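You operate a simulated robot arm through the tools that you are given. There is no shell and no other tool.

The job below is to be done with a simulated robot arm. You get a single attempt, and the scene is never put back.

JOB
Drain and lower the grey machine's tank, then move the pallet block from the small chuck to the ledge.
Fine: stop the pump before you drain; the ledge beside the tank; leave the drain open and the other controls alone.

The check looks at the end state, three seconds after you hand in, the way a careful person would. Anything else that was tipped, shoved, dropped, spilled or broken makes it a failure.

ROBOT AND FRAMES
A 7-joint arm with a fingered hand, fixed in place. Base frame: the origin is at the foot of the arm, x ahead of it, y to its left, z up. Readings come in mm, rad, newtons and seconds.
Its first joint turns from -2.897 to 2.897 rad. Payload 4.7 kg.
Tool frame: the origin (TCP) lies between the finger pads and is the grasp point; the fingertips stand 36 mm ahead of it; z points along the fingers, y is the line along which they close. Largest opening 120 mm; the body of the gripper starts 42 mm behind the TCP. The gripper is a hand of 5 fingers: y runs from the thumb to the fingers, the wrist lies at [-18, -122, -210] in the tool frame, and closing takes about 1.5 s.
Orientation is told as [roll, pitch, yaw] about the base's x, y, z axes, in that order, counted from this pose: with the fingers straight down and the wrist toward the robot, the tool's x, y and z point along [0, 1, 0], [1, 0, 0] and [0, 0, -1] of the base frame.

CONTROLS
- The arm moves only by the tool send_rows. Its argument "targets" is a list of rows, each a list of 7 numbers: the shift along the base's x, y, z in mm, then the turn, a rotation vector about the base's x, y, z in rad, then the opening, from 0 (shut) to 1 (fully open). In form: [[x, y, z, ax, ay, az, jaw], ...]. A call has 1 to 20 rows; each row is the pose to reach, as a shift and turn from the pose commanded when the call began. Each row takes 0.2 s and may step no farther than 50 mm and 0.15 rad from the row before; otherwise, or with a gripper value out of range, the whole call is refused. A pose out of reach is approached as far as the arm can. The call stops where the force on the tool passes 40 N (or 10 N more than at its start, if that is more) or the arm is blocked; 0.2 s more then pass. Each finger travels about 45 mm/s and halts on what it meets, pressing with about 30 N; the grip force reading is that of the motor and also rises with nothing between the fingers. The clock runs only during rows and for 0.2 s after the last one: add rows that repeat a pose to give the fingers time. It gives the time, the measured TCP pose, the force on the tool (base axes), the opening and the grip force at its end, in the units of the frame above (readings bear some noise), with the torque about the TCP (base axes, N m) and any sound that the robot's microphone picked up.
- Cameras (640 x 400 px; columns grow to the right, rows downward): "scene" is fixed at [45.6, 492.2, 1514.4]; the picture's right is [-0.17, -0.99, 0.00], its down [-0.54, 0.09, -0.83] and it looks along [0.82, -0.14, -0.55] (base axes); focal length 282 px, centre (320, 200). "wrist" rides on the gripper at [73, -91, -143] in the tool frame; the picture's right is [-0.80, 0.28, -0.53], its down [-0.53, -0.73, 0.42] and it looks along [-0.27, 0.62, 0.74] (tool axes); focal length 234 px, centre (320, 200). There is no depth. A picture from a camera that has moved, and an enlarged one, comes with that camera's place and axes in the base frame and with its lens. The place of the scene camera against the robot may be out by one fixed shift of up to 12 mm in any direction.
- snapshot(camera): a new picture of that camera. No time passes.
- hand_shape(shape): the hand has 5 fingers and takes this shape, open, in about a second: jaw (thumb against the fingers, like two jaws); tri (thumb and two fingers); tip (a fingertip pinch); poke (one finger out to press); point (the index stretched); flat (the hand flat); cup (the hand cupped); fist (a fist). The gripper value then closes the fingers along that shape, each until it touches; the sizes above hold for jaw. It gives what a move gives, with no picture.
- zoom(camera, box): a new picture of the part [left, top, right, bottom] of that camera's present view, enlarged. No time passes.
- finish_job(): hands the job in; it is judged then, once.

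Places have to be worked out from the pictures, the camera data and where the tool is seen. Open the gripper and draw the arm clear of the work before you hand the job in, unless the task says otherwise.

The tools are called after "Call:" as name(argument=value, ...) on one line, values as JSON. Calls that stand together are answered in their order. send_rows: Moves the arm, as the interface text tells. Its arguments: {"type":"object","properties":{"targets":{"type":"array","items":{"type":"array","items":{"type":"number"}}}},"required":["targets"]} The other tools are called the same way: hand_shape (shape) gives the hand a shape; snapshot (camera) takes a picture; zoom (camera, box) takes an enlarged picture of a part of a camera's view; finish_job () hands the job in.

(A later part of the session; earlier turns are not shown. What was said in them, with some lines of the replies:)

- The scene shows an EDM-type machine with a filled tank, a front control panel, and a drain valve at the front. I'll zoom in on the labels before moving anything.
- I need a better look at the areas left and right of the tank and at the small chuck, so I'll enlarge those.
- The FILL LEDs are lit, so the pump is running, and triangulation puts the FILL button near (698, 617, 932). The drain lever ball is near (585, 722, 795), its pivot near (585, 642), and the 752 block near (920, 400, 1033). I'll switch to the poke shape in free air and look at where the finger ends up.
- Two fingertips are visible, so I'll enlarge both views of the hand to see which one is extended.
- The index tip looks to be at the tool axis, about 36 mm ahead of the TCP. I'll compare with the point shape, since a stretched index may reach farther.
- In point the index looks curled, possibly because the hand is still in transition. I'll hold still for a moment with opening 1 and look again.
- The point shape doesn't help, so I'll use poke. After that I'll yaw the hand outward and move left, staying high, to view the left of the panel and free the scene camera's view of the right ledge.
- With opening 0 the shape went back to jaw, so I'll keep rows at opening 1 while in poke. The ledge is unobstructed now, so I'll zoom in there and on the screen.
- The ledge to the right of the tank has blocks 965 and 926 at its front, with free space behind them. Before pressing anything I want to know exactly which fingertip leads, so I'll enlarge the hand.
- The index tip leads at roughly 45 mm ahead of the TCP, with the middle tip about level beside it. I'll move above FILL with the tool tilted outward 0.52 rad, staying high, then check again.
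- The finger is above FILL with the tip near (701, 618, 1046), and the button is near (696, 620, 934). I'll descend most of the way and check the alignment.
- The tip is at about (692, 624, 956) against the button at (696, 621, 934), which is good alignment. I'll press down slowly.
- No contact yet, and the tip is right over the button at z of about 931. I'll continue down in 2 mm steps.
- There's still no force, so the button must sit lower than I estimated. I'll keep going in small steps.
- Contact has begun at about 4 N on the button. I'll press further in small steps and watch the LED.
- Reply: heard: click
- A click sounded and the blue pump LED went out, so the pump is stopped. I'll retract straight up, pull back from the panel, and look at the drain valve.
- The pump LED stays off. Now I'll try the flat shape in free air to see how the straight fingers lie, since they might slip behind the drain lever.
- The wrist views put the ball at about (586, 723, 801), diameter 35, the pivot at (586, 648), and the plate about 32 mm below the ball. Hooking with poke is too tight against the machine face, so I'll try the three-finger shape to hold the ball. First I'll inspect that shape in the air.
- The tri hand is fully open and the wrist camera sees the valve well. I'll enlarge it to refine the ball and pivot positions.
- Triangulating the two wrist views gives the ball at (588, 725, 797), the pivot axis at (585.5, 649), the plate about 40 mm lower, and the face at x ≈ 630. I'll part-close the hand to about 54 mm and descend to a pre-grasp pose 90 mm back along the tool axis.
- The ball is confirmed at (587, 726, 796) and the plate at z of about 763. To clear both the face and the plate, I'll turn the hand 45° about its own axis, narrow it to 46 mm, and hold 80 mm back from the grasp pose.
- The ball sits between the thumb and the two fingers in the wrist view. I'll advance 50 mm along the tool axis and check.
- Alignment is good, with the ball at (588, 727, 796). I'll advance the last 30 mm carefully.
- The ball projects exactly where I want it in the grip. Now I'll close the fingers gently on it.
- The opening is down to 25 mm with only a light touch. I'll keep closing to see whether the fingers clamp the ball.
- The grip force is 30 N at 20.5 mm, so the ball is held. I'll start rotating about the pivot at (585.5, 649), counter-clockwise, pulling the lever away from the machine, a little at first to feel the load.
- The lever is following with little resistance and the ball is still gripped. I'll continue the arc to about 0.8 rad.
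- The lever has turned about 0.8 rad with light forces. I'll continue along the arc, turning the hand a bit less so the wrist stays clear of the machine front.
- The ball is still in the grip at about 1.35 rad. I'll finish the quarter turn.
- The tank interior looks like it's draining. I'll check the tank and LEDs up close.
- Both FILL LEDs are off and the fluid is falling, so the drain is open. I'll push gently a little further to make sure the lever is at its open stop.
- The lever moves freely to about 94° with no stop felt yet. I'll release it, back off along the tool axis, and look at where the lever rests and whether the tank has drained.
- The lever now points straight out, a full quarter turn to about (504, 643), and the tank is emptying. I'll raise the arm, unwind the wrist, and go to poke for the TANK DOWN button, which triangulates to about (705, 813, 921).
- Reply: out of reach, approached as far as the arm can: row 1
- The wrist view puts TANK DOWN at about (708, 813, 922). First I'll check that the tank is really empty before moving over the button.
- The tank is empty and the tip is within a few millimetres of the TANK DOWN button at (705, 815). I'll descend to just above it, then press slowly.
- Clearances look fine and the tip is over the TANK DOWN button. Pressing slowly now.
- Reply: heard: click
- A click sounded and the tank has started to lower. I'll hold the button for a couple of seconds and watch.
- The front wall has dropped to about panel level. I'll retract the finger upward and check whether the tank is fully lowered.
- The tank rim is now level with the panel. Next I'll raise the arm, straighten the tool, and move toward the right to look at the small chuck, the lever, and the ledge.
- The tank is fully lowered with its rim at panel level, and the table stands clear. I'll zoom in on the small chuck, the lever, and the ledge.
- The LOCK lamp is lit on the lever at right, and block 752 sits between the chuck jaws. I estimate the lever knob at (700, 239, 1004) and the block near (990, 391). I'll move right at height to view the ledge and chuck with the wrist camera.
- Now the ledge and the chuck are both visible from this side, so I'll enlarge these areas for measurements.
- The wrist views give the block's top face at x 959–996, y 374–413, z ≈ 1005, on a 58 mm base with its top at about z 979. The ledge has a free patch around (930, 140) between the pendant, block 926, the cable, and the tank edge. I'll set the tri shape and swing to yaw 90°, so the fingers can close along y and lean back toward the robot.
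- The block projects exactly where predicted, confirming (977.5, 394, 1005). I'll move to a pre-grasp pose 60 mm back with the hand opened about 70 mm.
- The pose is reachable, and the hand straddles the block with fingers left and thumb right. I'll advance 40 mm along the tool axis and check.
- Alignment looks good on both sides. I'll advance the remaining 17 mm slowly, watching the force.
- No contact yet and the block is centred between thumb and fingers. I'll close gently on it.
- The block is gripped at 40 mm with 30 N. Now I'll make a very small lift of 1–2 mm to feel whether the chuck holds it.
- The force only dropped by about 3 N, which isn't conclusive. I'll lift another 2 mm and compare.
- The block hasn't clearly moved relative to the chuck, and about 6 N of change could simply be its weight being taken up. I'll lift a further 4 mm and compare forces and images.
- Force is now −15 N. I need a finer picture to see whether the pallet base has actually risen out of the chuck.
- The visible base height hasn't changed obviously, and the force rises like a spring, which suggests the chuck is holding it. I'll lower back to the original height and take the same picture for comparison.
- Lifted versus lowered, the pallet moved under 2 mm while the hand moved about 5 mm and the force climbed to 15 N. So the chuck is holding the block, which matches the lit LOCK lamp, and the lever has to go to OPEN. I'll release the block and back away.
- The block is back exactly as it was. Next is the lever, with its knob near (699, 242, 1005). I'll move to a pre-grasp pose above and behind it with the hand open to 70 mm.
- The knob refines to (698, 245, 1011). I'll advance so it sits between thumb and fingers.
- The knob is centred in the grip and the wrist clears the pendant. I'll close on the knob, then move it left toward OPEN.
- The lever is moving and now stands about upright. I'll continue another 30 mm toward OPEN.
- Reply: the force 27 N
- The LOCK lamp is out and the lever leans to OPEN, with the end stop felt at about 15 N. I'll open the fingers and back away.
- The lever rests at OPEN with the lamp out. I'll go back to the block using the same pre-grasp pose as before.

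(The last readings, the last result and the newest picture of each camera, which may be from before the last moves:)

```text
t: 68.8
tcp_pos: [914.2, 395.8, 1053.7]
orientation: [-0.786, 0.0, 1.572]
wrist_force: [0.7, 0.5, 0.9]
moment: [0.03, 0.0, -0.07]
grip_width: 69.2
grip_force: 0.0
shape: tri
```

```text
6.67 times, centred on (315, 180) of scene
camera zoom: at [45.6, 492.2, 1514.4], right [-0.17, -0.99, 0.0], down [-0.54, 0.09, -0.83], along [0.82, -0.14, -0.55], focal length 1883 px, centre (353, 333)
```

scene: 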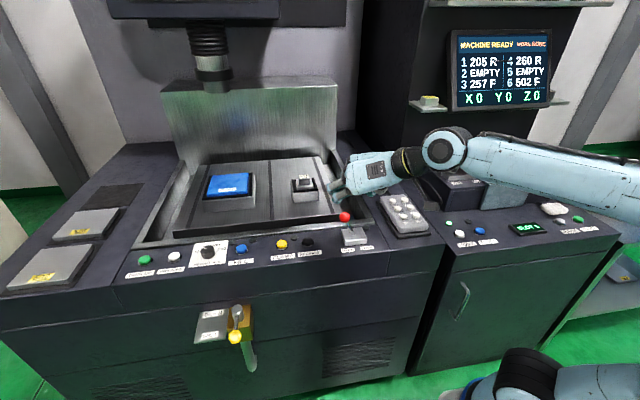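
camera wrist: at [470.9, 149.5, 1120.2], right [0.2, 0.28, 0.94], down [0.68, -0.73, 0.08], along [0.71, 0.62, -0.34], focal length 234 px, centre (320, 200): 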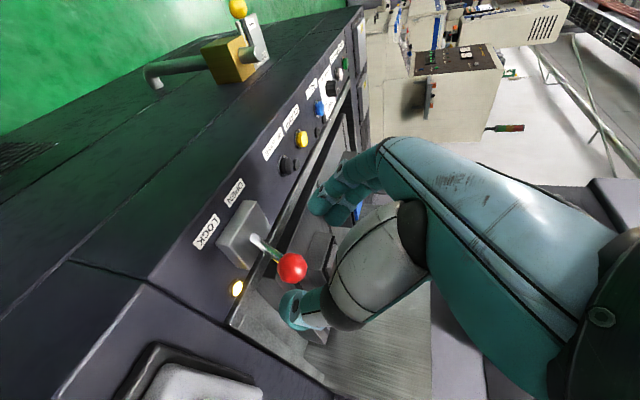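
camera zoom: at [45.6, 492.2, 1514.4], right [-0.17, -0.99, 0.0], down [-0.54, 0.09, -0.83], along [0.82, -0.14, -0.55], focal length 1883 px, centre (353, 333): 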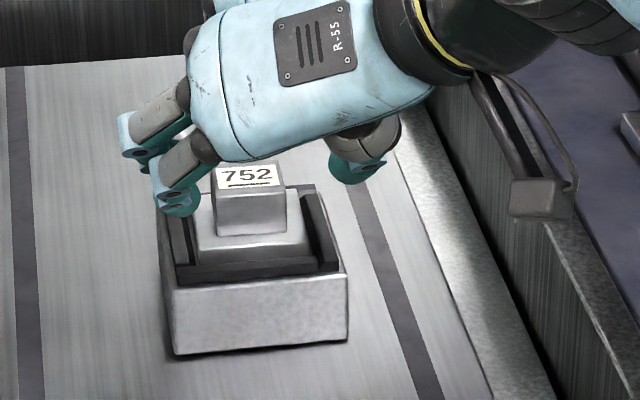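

Same geometry as before. I'll advance onto the block.

Call:
send_rows(targets=[[10, 0, -11, 0, 0, 0, 0.58], [20, -0.5, -22, 0, 0, 0, 0.58], [29, -1, -33, 0, 0, 0, 0.58], [35, -1, -41, 0, 0, 0, 0.58], [38, -1, -46, 0, 0, 0, 0.58]])

Call:
zoom(camera="wrist", box=[220, 160, 400, 350])

```text
t: 70.0
tcp_pos: [951.5, 394.6, 1007.7]
orientation: [-0.788, -0.001, 1.569]
wrist_force: [-1.7, -0.1, 6.0]
moment: [0.31, -0.04, 0.07]
grip_width: 69.4
grip_force: 0.0
shape: tri
```

```text
2.11 times, centred on (310, 255) of wrist
camera zoom: at [797.4, 303.2, 1057.8], right [0.2, 0.28, 0.94], down [0.68, -0.73, 0.08], along [0.71, 0.62, -0.33], focal length 493 px, centre (341, 84)
```

zoom: 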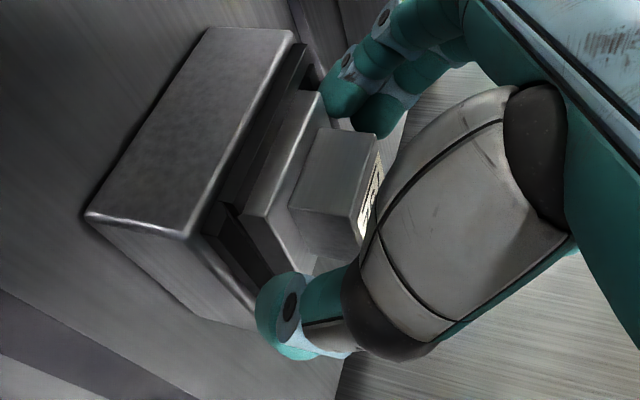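

There's a light touch of 6 N on the base or jaw edge. I'll raise 1.5 mm, close on the block, and then test-lift a few millimetres.

Call:
send_rows(targets=[[0, 0, 1.5, 0, 0, 0, 0.5], [0, 0, 1.5, 0, 0, 0, 0.35], [0, 0, 1.5, 0, 0, 0, 0.2], [0, 0, 1.5, 0, 0, 0, 0.1], [0, 0, 1.5, 0, 0, 0, 0.05], [0, 0, 1.5, 0, 0, 0, 0.05]])

Call:
send_rows(targets=[[0, 0, 2, 0, 0, 0, 0.05], [0, 0, 4, 0, 0, 0, 0.05], [0, 0, 6, 0, 0, 0, 0.05], [0, 0, 8, 0, 0, 0, 0.05]])

Call:
zoom(camera="wrist", box=[220, 160, 400, 350])

Call:
zoom(camera="scene", box=[280, 150, 350, 210])

```text
t: 71.4
tcp_pos: [949.9, 394.8, 1006.2]
orientation: [-0.782, 0.001, 1.571]
wrist_force: [-2.3, 1.6, 5.5]
moment: [-0.06, 0.01, -0.12]
grip_width: 40.2
grip_force: 29.8
shape: tri
```

```text
t: 72.4
tcp_pos: [951.1, 394.6, 1015.2]
orientation: [-0.784, 0.001, 1.57]
wrist_force: [0.4, -0.1, -4.4]
moment: [-0.01, 0.15, 0.02]
grip_width: 39.5
grip_force: 29.7
shape: tri
```

```text
2.11 times, centred on (310, 255) of wrist
camera zoom: at [797.5, 302.9, 1065.9], right [0.2, 0.28, 0.94], down [0.68, -0.73, 0.08], along [0.71, 0.62, -0.34], focal length 493 px, centre (341, 84)
```

zoom: 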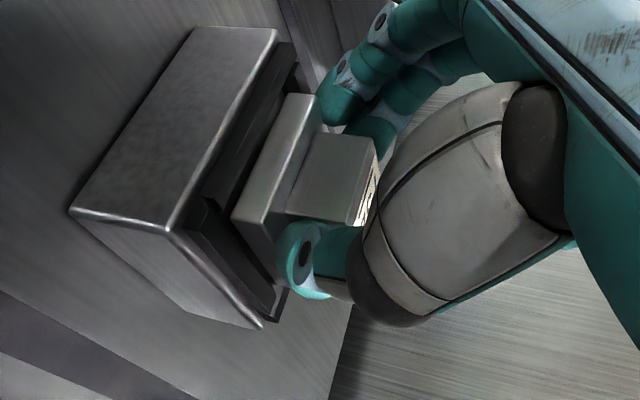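

```text
6.67 times, centred on (315, 180) of scene
camera zoom: at [45.6, 492.2, 1514.4], right [-0.17, -0.99, 0.0], down [-0.54, 0.09, -0.83], along [0.82, -0.14, -0.55], focal length 1883 px, centre (353, 333)
```

zoom: 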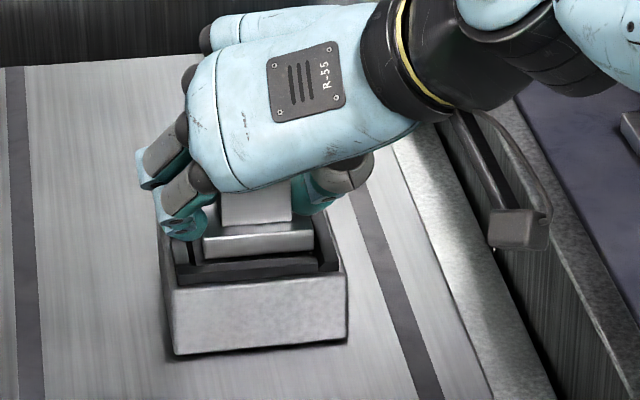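

The block now lifts freely, with only about 4.4 N of weight, and moves with the hand. I'll lift it straight up 60 mm and check the grip.

Call:
send_rows(targets=[[0, 0, 8, 0, 0, 0, 0.05], [0, 0, 18, 0, 0, 0, 0.05], [0, 0, 30, 0, 0, 0, 0.05], [0, 0, 44, 0, 0, 0, 0.05], [0, 0, 60, 0, 0, 0, 0.05], [0, 0, 75, 0, 0, 0, 0.05]])

Call:
zoom(camera="wrist", box=[220, 160, 400, 350])

Call:
zoom(camera="scene", box=[270, 120, 370, 210])

```text
t: 73.8
tcp_pos: [949.9, 394.2, 1090.6]
orientation: [-0.783, 0.002, 1.57]
wrist_force: [-0.5, 0.7, -5.1]
moment: [0.01, 0.15, 0.0]
grip_width: 39.5
grip_force: 30.9
shape: tri
```

```text
2.11 times, centred on (310, 255) of wrist
camera zoom: at [796.2, 303.3, 1140.9], right [0.2, 0.28, 0.94], down [0.68, -0.73, 0.08], along [0.71, 0.62, -0.34], focal length 493 px, centre (341, 84)
```

zoom: 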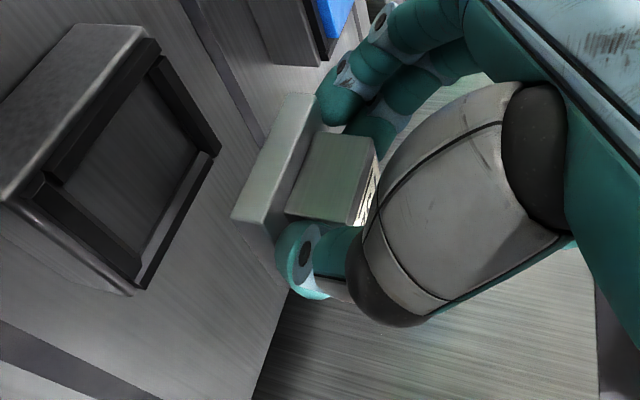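

```text
4.44 times, centred on (320, 165) of scene
camera zoom: at [45.6, 492.2, 1514.4], right [-0.17, -0.99, 0.0], down [-0.54, 0.09, -0.83], along [0.82, -0.14, -0.55], focal length 1256 px, centre (320, 356)
```

zoom: 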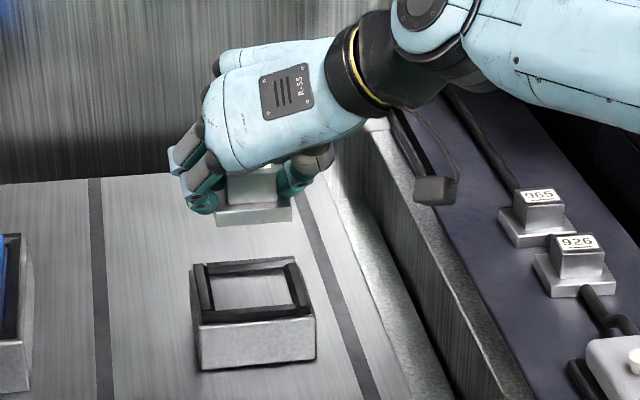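

The block is held level and clear of the chuck. I'll carry it right at this height to above the free patch on the ledge, with the block centre near (943, 145).

Call:
send_rows(targets=[[-4, -25, 3, 0, 0, 0, 0.05], [-8, -55, 5, 0, 0, 0, 0.05], [-13, -90, 5, 0, 0, 0, 0.05], [-18, -125, 5, 0, 0, 0, 0.05], [-23, -160, 5, 0, 0, 0, 0.05], [-28, -195, 5, 0, 0, 0, 0.05], [-32, -228, 5, 0, 0, 0, 0.05], [-34, -249, 5, 0, 0, 0, 0.05]])

Call:
snapshot(camera="scene")

Call:
zoom(camera="scene", box=[320, 120, 440, 240])

Call:
snapshot(camera="wrist")

```text
t: 75.6
tcp_pos: [917.7, 145.4, 1095.5]
orientation: [-0.783, 0.0, 1.573]
wrist_force: [-0.5, 0.0, -5.4]
moment: [-0.03, 0.11, 0.03]
grip_width: 39.1
grip_force: 30.1
shape: tri
```

```text
taken
```

scene: 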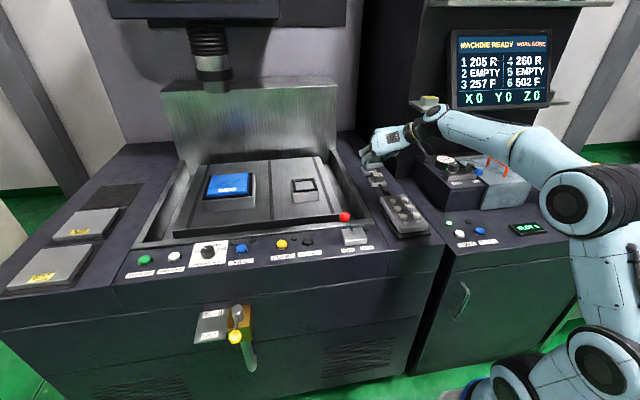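

```text
3.33 times, centred on (380, 180) of scene
camera zoom: at [45.6, 492.2, 1514.4], right [-0.17, -0.99, 0.0], down [-0.54, 0.09, -0.83], along [0.82, -0.14, -0.55], focal length 942 px, centre (120, 267)
```

zoom: 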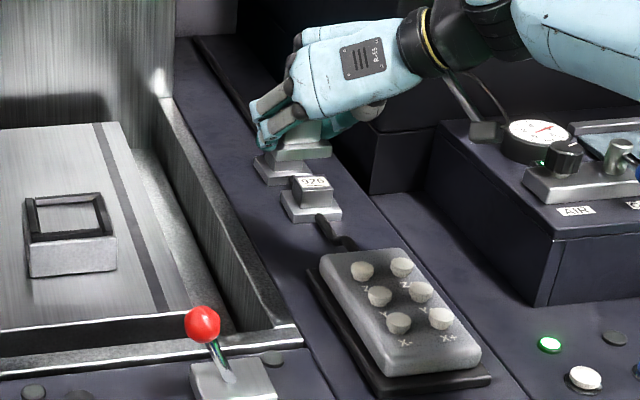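

```text
taken
camera wrist: at [763.1, 53.9, 1146.7], right [0.2, 0.28, 0.94], down [0.68, -0.73, 0.07], along [0.71, 0.62, -0.34], focal length 234 px, centre (320, 200)
```

wrist: 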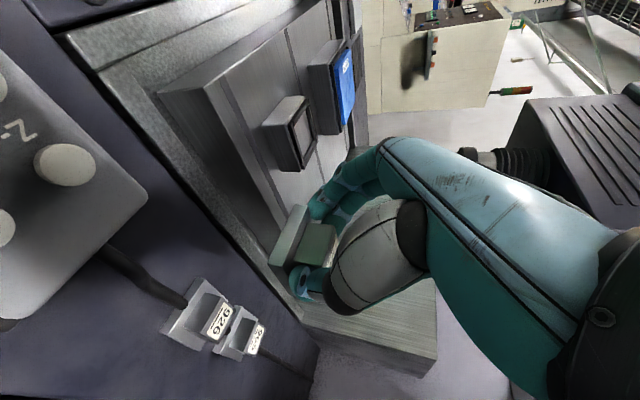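

The block is over the ledge area. I'll zoom in with the wrist camera to verify the landing patch around pixel (184, 233) is free.

Call:
zoom(camera="wrist", box=[90, 150, 330, 380])

Call:
zoom(camera="wrist", box=[130, 180, 270, 360])

```text
1.74 times, centred on (210, 265) of wrist
camera zoom: at [763.1, 53.9, 1146.7], right [0.2, 0.28, 0.94], down [0.68, -0.73, 0.07], along [0.71, 0.62, -0.34], focal length 407 px, centre (511, 87)
```

zoom: 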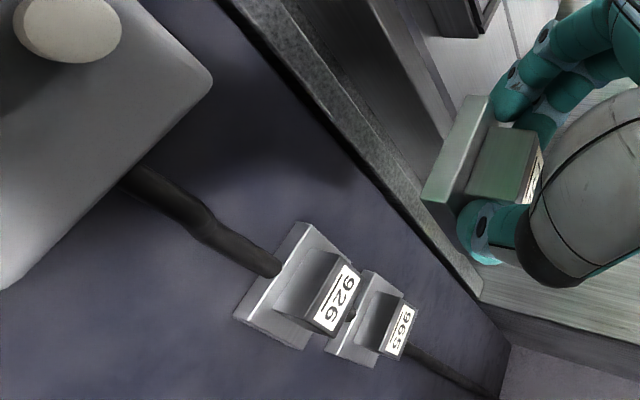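

```text
2.22 times, centred on (200, 270) of wrist
camera zoom: at [763.1, 53.9, 1146.7], right [0.2, 0.28, 0.94], down [0.68, -0.73, 0.07], along [0.71, 0.62, -0.34], focal length 520 px, centre (587, 44)
```

zoom: 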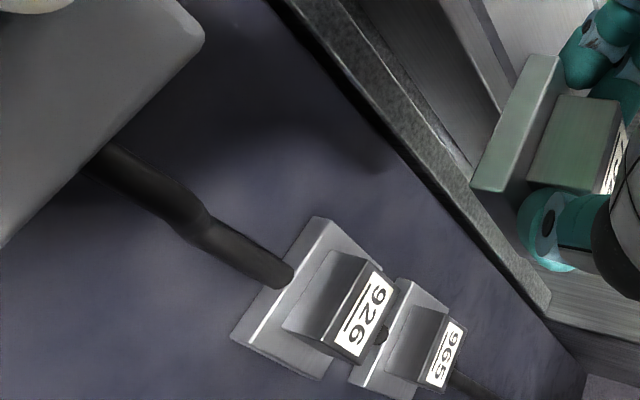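

The free patch runs x 875–980, y 96–180, between the pendant, 926, the cable, and the tank edge. I'll aim for (935, 140) and lower the block to about 20 mm above the ledge.

Call:
send_rows(targets=[[-3, -2, -22, 0, 0, 0, 0.05], [-6, -4, -45, 0, 0, 0, 0.05], [-9, -5, -68, 0, 0, 0, 0.05], [-10, -5, -90, 0, 0, 0, 0.05], [-10, -5, -108, 0, 0, 0, 0.05]])

Call:
snapshot(camera="wrist")

Call:
zoom(camera="scene", box=[340, 140, 440, 230])

Call:
zoom(camera="wrist", box=[130, 180, 350, 370])

```text
t: 76.8
tcp_pos: [906.3, 139.5, 988.2]
orientation: [-0.782, 0.0, 1.57]
wrist_force: [-0.9, -0.1, -4.0]
moment: [-0.06, 0.15, 0.0]
grip_width: 39.1
grip_force: 30.1
shape: tri
```

```text
taken
camera wrist: at [752.3, 48.6, 1038.3], right [0.2, 0.28, 0.94], down [0.68, -0.73, 0.08], along [0.71, 0.62, -0.33], focal length 234 px, centre (320, 200)
```

wrist: 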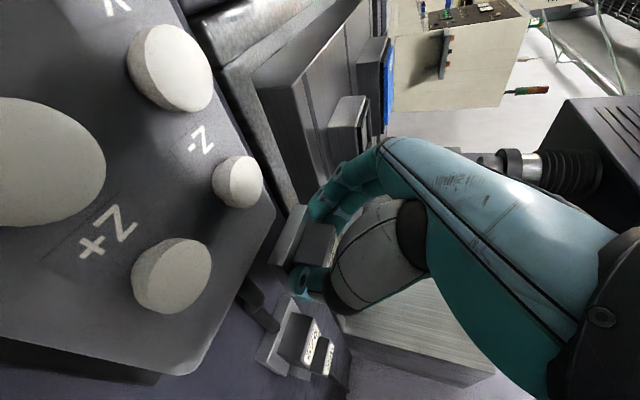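

```text
4.44 times, centred on (390, 185) of scene
camera zoom: at [45.6, 492.2, 1514.4], right [-0.17, -0.99, 0.0], down [-0.54, 0.09, -0.83], along [0.82, -0.14, -0.55], focal length 1256 px, centre (9, 267)
```

zoom: 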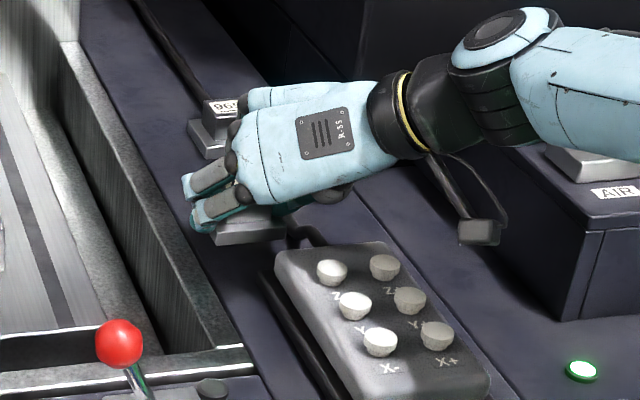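

```text
2.11 times, centred on (240, 275) of wrist
camera zoom: at [752.3, 48.6, 1038.3], right [0.2, 0.28, 0.94], down [0.68, -0.73, 0.08], along [0.71, 0.62, -0.33], focal length 493 px, centre (488, 42)
```

zoom: 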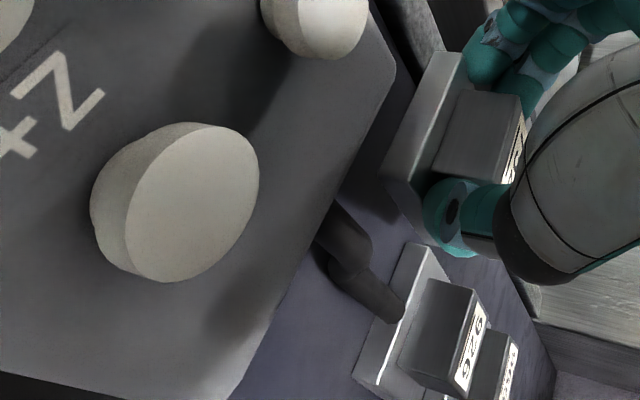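

All clear: about 25 mm to the pendant and the cable just to the right. I'll shift 4 mm left and lower in small steps until the ledge takes the weight.

Call:
send_rows(targets=[[1, 4, -6, 0, 0, 0, 0.05], [1, 4, -11, 0, 0, 0, 0.05], [1, 4, -14, 0, 0, 0, 0.05], [1, 4, -16, 0, 0, 0, 0.05]])

Call:
zoom(camera="scene", box=[350, 160, 420, 220])

Call:
zoom(camera="wrist", box=[130, 180, 350, 370])

```text
t: 77.8
tcp_pos: [907.3, 144.2, 971.3]
orientation: [-0.784, 0.002, 1.57]
wrist_force: [-0.7, 0.0, -5.4]
moment: [-0.02, 0.15, 0.02]
grip_width: 39.5
grip_force: 30.7
shape: tri
```

```text
6.67 times, centred on (385, 190) of scene
camera zoom: at [45.6, 492.2, 1514.4], right [-0.17, -0.99, 0.0], down [-0.54, 0.09, -0.83], along [0.82, -0.14, -0.55], focal length 1883 px, centre (-113, 267)
```

zoom: 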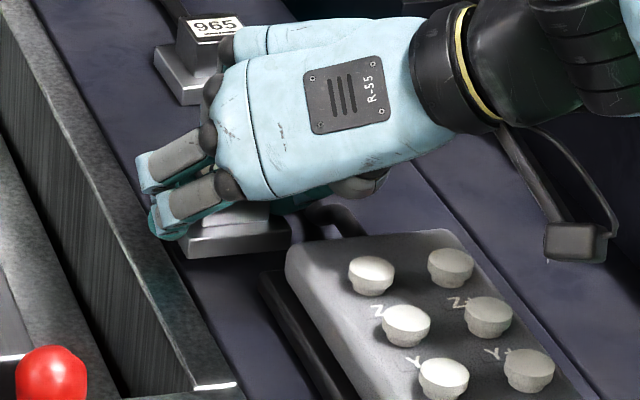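

```text
2.11 times, centred on (240, 275) of wrist
camera zoom: at [754.1, 52.5, 1021.8], right [0.2, 0.28, 0.94], down [0.68, -0.73, 0.08], along [0.71, 0.62, -0.34], focal length 493 px, centre (488, 42)
```

zoom: 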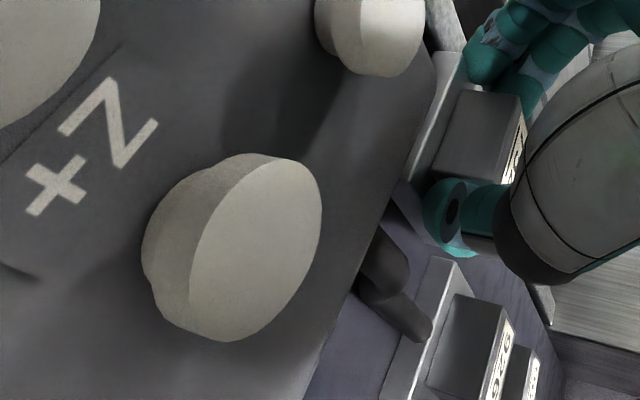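

Still carrying the full weight, so it hasn't touched yet. I'll continue down in 1.5–2 mm steps.

Call:
send_rows(targets=[[0, 0, -2, 0, 0, 0, 0.05], [0, 0, -4, 0, 0, 0, 0.05], [0, 0, -5.5, 0, 0, 0, 0.05]])

Call:
zoom(camera="scene", box=[350, 160, 420, 220])

```text
t: 78.6
tcp_pos: [907.9, 144.7, 965.2]
orientation: [-0.784, 0.001, 1.57]
wrist_force: [0.3, -1.1, -4.0]
moment: [0.01, 0.12, 0.0]
grip_width: 39.3
grip_force: 29.3
shape: tri
```

```text
6.67 times, centred on (385, 190) of scene
camera zoom: at [45.6, 492.2, 1514.4], right [-0.17, -0.99, 0.0], down [-0.54, 0.09, -0.83], along [0.82, -0.14, -0.55], focal length 1883 px, centre (-113, 267)
```

zoom: 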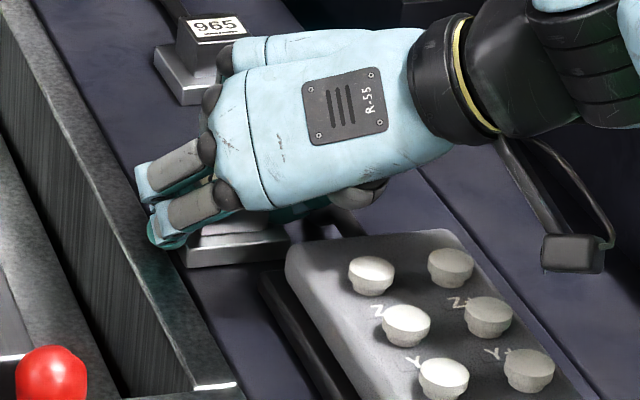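

Still no support from below. I'll continue lowering gently.

Call:
send_rows(targets=[[0, 0, -1.5, 0, 0, 0, 0.05], [0, 0, -3, 0, 0, 0, 0.05], [0, 0, -4.5, 0, 0, 0, 0.05]])

Call:
zoom(camera="scene", box=[350, 160, 420, 220])

```text
t: 79.4
tcp_pos: [906.6, 144.9, 962.6]
orientation: [-0.787, -0.001, 1.57]
wrist_force: [-3.7, -1.2, 8.0]
moment: [0.1, -0.03, -0.07]
grip_width: 39.6
grip_force: 29.9
shape: tri
```

```text
6.67 times, centred on (385, 190) of scene
camera zoom: at [45.6, 492.2, 1514.4], right [-0.17, -0.99, 0.0], down [-0.54, 0.09, -0.83], along [0.82, -0.14, -0.55], focal length 1883 px, centre (-113, 267)
```

zoom: 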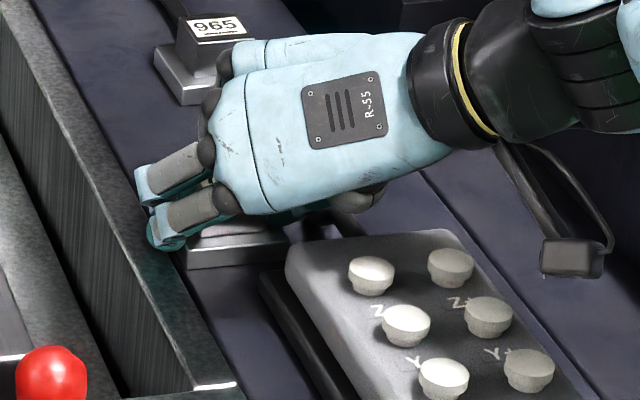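

The force rose to +8 N, so the block is resting on the ledge. I'll open the fingers gradually and then withdraw back along the tool axis.

Call:
send_rows(targets=[[0, 0, 0.5, 0, 0, 0, 0.34], [0, 0, 1, 0, 0, 0, 0.4], [0, 0, 1, 0, 0, 0, 0.45], [0, 0, 1, 0, 0, 0, 0.5], [0, 0, 1, 0, 0, 0, 0.52], [0, 0, 1, 0, 0, 0, 0.52]])

Call:
zoom(camera="scene", box=[350, 160, 420, 220])

Call:
zoom(camera="wrist", box=[220, 160, 400, 350])

```text
t: 80.8
tcp_pos: [906.4, 143.8, 962.0]
orientation: [-0.784, 0.002, 1.571]
wrist_force: [0.1, -0.6, -0.6]
moment: [-0.04, -0.01, 0.01]
grip_width: 61.6
grip_force: 0.0
shape: tri
```

```text
6.67 times, centred on (385, 190) of scene
camera zoom: at [45.6, 492.2, 1514.4], right [-0.17, -0.99, 0.0], down [-0.54, 0.09, -0.83], along [0.82, -0.14, -0.55], focal length 1883 px, centre (-113, 267)
```

zoom: 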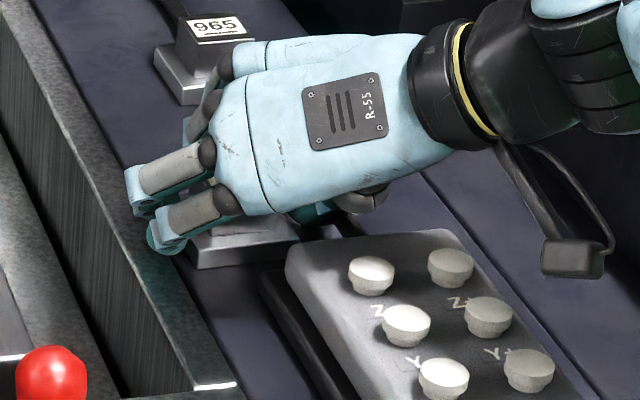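

```text
2.11 times, centred on (310, 255) of wrist
camera zoom: at [753.7, 52.2, 1012.7], right [0.2, 0.28, 0.94], down [0.68, -0.73, 0.08], along [0.71, 0.62, -0.34], focal length 493 px, centre (341, 84)
```

zoom: 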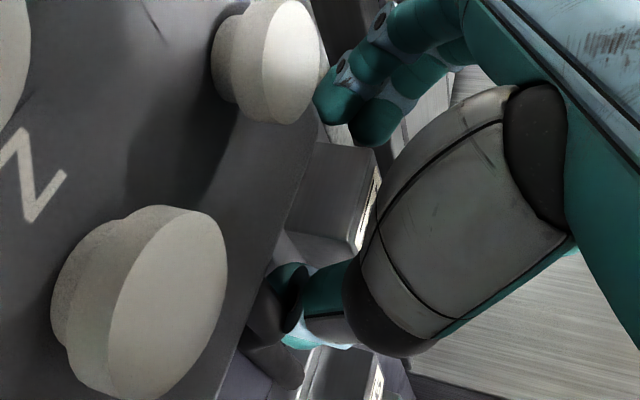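

The block is released and stands on the ledge, with nothing loading the tool. I'll lift straight up first so the fingers slide clear, then back off diagonally.

Call:
send_rows(targets=[[0, 0, 6, 0, 0, 0, 0.52], [0, 0, 14, 0, 0, 0, 0.52], [0, 0, 24, 0, 0, 0, 0.52], [-4, 0, 40, 0, 0, 0, 0.52], [-10, 0, 65, 0, 0, 0, 0.52], [-20, 0, 100, 0, 0, 0, 0.52], [-30, 10, 140, 0, 0, 0, 0.52]])

Call:
snapshot(camera="scene")

Call:
zoom(camera="scene", box=[330, 150, 430, 240])

Call:
snapshot(camera="wrist")

```text
t: 82.4
tcp_pos: [877.5, 153.5, 1104.0]
orientation: [-0.782, 0.002, 1.57]
wrist_force: [0.5, 0.0, -1.5]
moment: [0.03, 0.0, -0.02]
grip_width: 62.0
grip_force: 0.1
shape: tri
```

```text
taken
```

scene: 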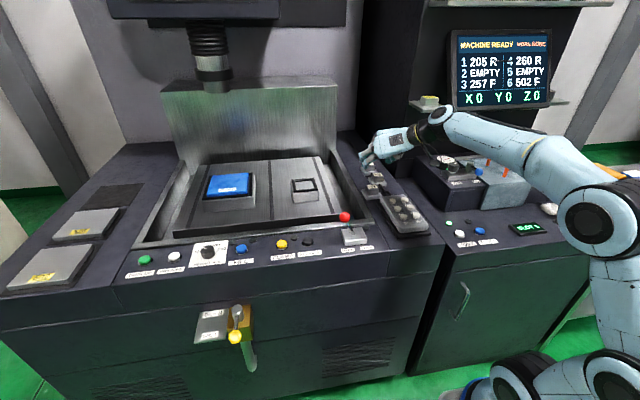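

```text
4.44 times, centred on (380, 195) of scene
camera zoom: at [45.6, 492.2, 1514.4], right [-0.17, -0.99, 0.0], down [-0.54, 0.09, -0.83], along [0.82, -0.14, -0.55], focal length 1256 px, centre (53, 222)
```

zoom: 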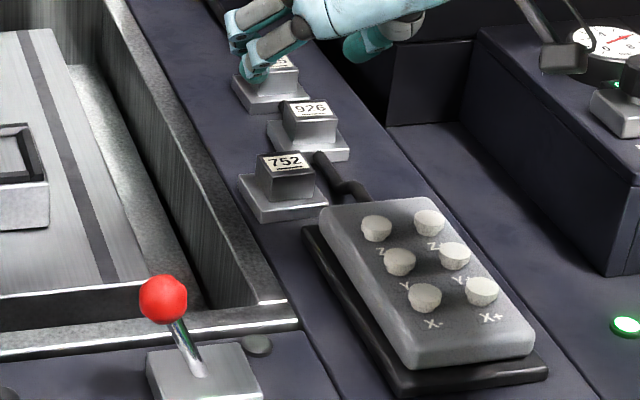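

```text
taken
camera wrist: at [723.5, 61.5, 1155.0], right [0.2, 0.28, 0.94], down [0.68, -0.73, 0.07], along [0.71, 0.62, -0.34], focal length 234 px, centre (320, 200)
```

wrist: 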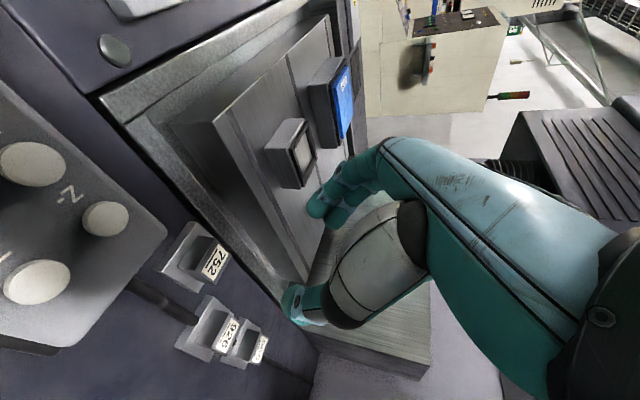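

Block 752 stands on the ledge by 926. I'll zoom in to check that it's level and clear of the pendant, cable, and neighbours.

Call:
zoom(camera="scene", box=[375, 170, 415, 206])

Call:
zoom(camera="wrist", box=[120, 190, 290, 380])

Call:
zoom(camera="scene", box=[100, 110, 400, 290])

```text
11.11 times, centred on (395, 188) of scene
camera zoom: at [45.6, 492.2, 1514.4], right [-0.17, -0.99, 0.0], down [-0.54, 0.09, -0.83], along [0.82, -0.14, -0.55], focal length 3139 px, centre (-513, 333)
```

zoom: 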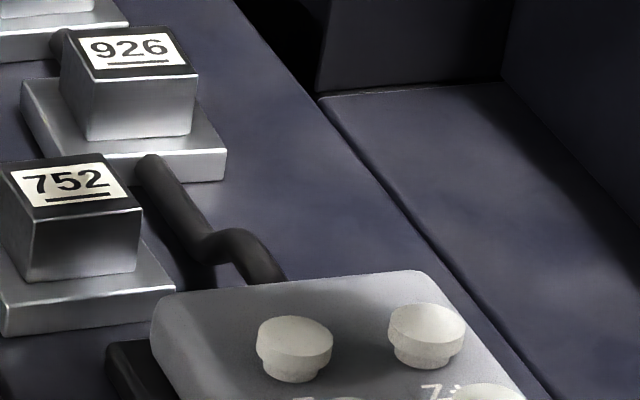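

```text
2.11 times, centred on (205, 285) of wrist
camera zoom: at [723.5, 61.5, 1155.0], right [0.2, 0.28, 0.94], down [0.68, -0.73, 0.07], along [0.71, 0.62, -0.34], focal length 493 px, centre (562, 21)
```

zoom: 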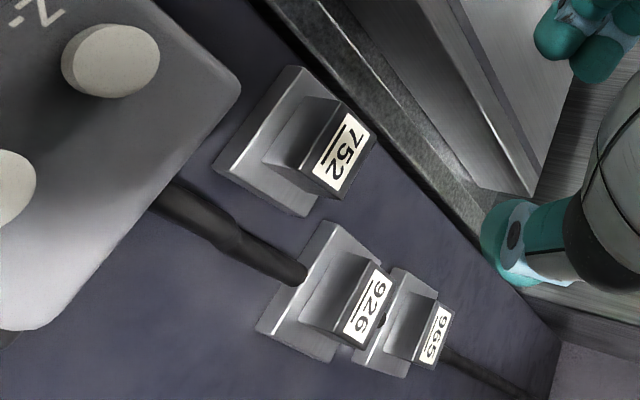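

```text
2.13 times, centred on (250, 200) of scene
camera zoom: at [45.6, 492.2, 1514.4], right [-0.17, -0.99, 0.0], down [-0.54, 0.09, -0.83], along [0.82, -0.14, -0.55], focal length 603 px, centre (469, 200)
```

zoom: 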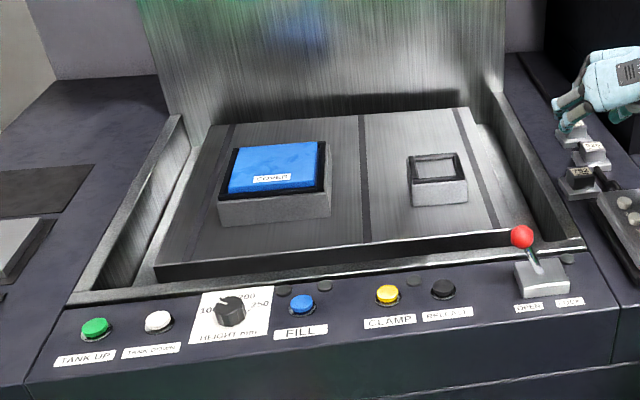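

The block is flat on the ledge, clear of the pendant, cable, tank edge, and neighbours, and nothing else has moved. I'll open the hand fully and draw the arm up and away from the machine.

Call:
send_rows(targets=[[0, 5, 35, 0, 0, 0, 0.6], [-10, 10, 75, 0, 0, 0, 0.8], [-40, 20, 110, 0, 0, 0, 1], [-75, 35, 135, 0, 0, 0, 1], [-110, 50, 155, 0, 0, 0, 1], [-150, 65, 165, 0, 0, 0, 1], [-190, 80, 170, 0, 0, 0, 1], [-230, 100, 170, 0, 0, 0, 1], [-270, 115, 170, 0, 0, 0, 1], [-310, 130, 170, 0, 0, 0, 1]])

Call:
snapshot(camera="scene")

Call:
zoom(camera="scene", box=[170, 270, 310, 380])

Call:
zoom(camera="scene", box=[330, 150, 430, 240])

Call:
zoom(camera="scene", box=[110, 220, 330, 290])

```text
t: 84.6
tcp_pos: [565.5, 285.0, 1272.2]
orientation: [-0.784, 0.002, 1.571]
wrist_force: [-0.1, 1.0, 0.1]
moment: [0.01, 0.01, 0.01]
grip_width: 119.8
grip_force: 0.0
shape: tri
```

```text
taken
```

scene: 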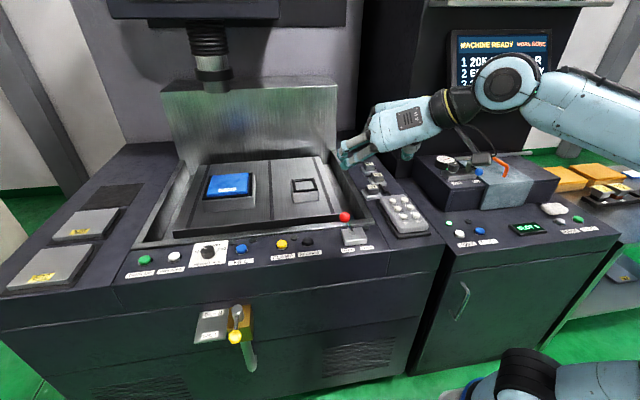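

```text
3.64 times, centred on (240, 325) of scene
camera zoom: at [45.6, 492.2, 1514.4], right [-0.17, -0.99, 0.0], down [-0.54, 0.09, -0.83], along [0.82, -0.14, -0.55], focal length 1027 px, centre (611, -254)
```

zoom: 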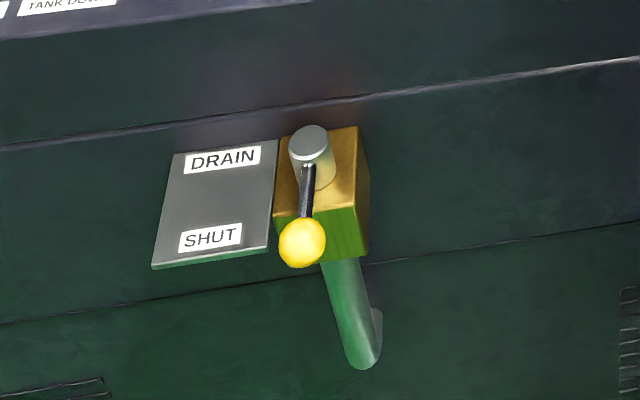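

```text
4.44 times, centred on (380, 195) of scene
camera zoom: at [45.6, 492.2, 1514.4], right [-0.17, -0.99, 0.0], down [-0.54, 0.09, -0.83], along [0.82, -0.14, -0.55], focal length 1256 px, centre (53, 222)
```

zoom: 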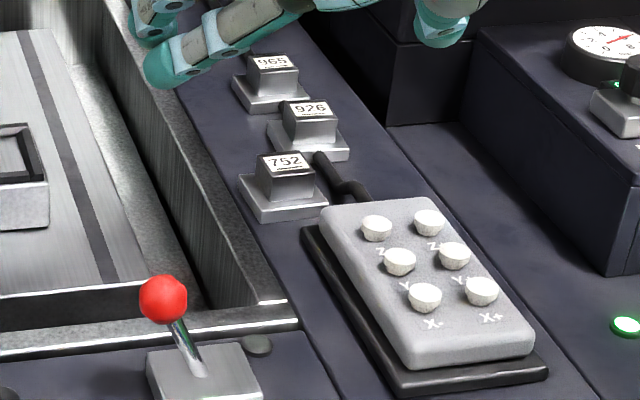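

```text
2.91 times, centred on (220, 255) of scene
camera zoom: at [45.6, 492.2, 1514.4], right [-0.17, -0.99, 0.0], down [-0.54, 0.09, -0.83], along [0.82, -0.14, -0.55], focal length 822 px, centre (611, 40)
```

zoom: 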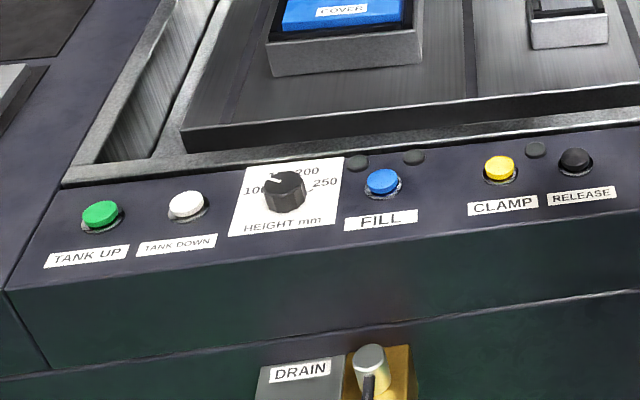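

Everything checks out:
- **Pump:** lamp off.
- **Drain:** lever a full quarter turn open.
- **Tank:** empty, with the rim down at panel level.
- **Block 752:** flat and free on the ledge beside the tank.
- **Small chuck:** empty, lever left at OPEN because the chuck was holding the block.
- **Other controls:** height dial, CLAMP/RELEASE, pendant and other blocks unchanged.

The hand is open and clear of the machine, so I'll hand the job in.

Call:
finish_job()

```text
The job is handed in.
```

I finished the job and handed it in, but I haven't seen the check's verdict. In the last pictures:

- **Pump:** I stopped it with the FILL button before draining. There was a click, and its blue lamp went out.
- **Drain:** The lever is a full quarter turn open, and I left it open. The tank is empty.
- **Tank:** I lowered it with TANK DOWN. Its rim is now level with the front panel.
- **Pallet block:** Block 752 is on the ledge to the right of the tank, in front of block 926. It stands flat and touches nothing around it.
- **Small chuck:** A gentle test lift showed the chuck was holding the block, so I moved its lever from LOCK to OPEN. I left it at OPEN, with the chuck empty.
- **Other controls:** I didn't touch the height dial, CLAMP/RELEASE, TANK UP, the pendant or the right-hand station.

The hand is open, and the arm is raised clear of the machine.
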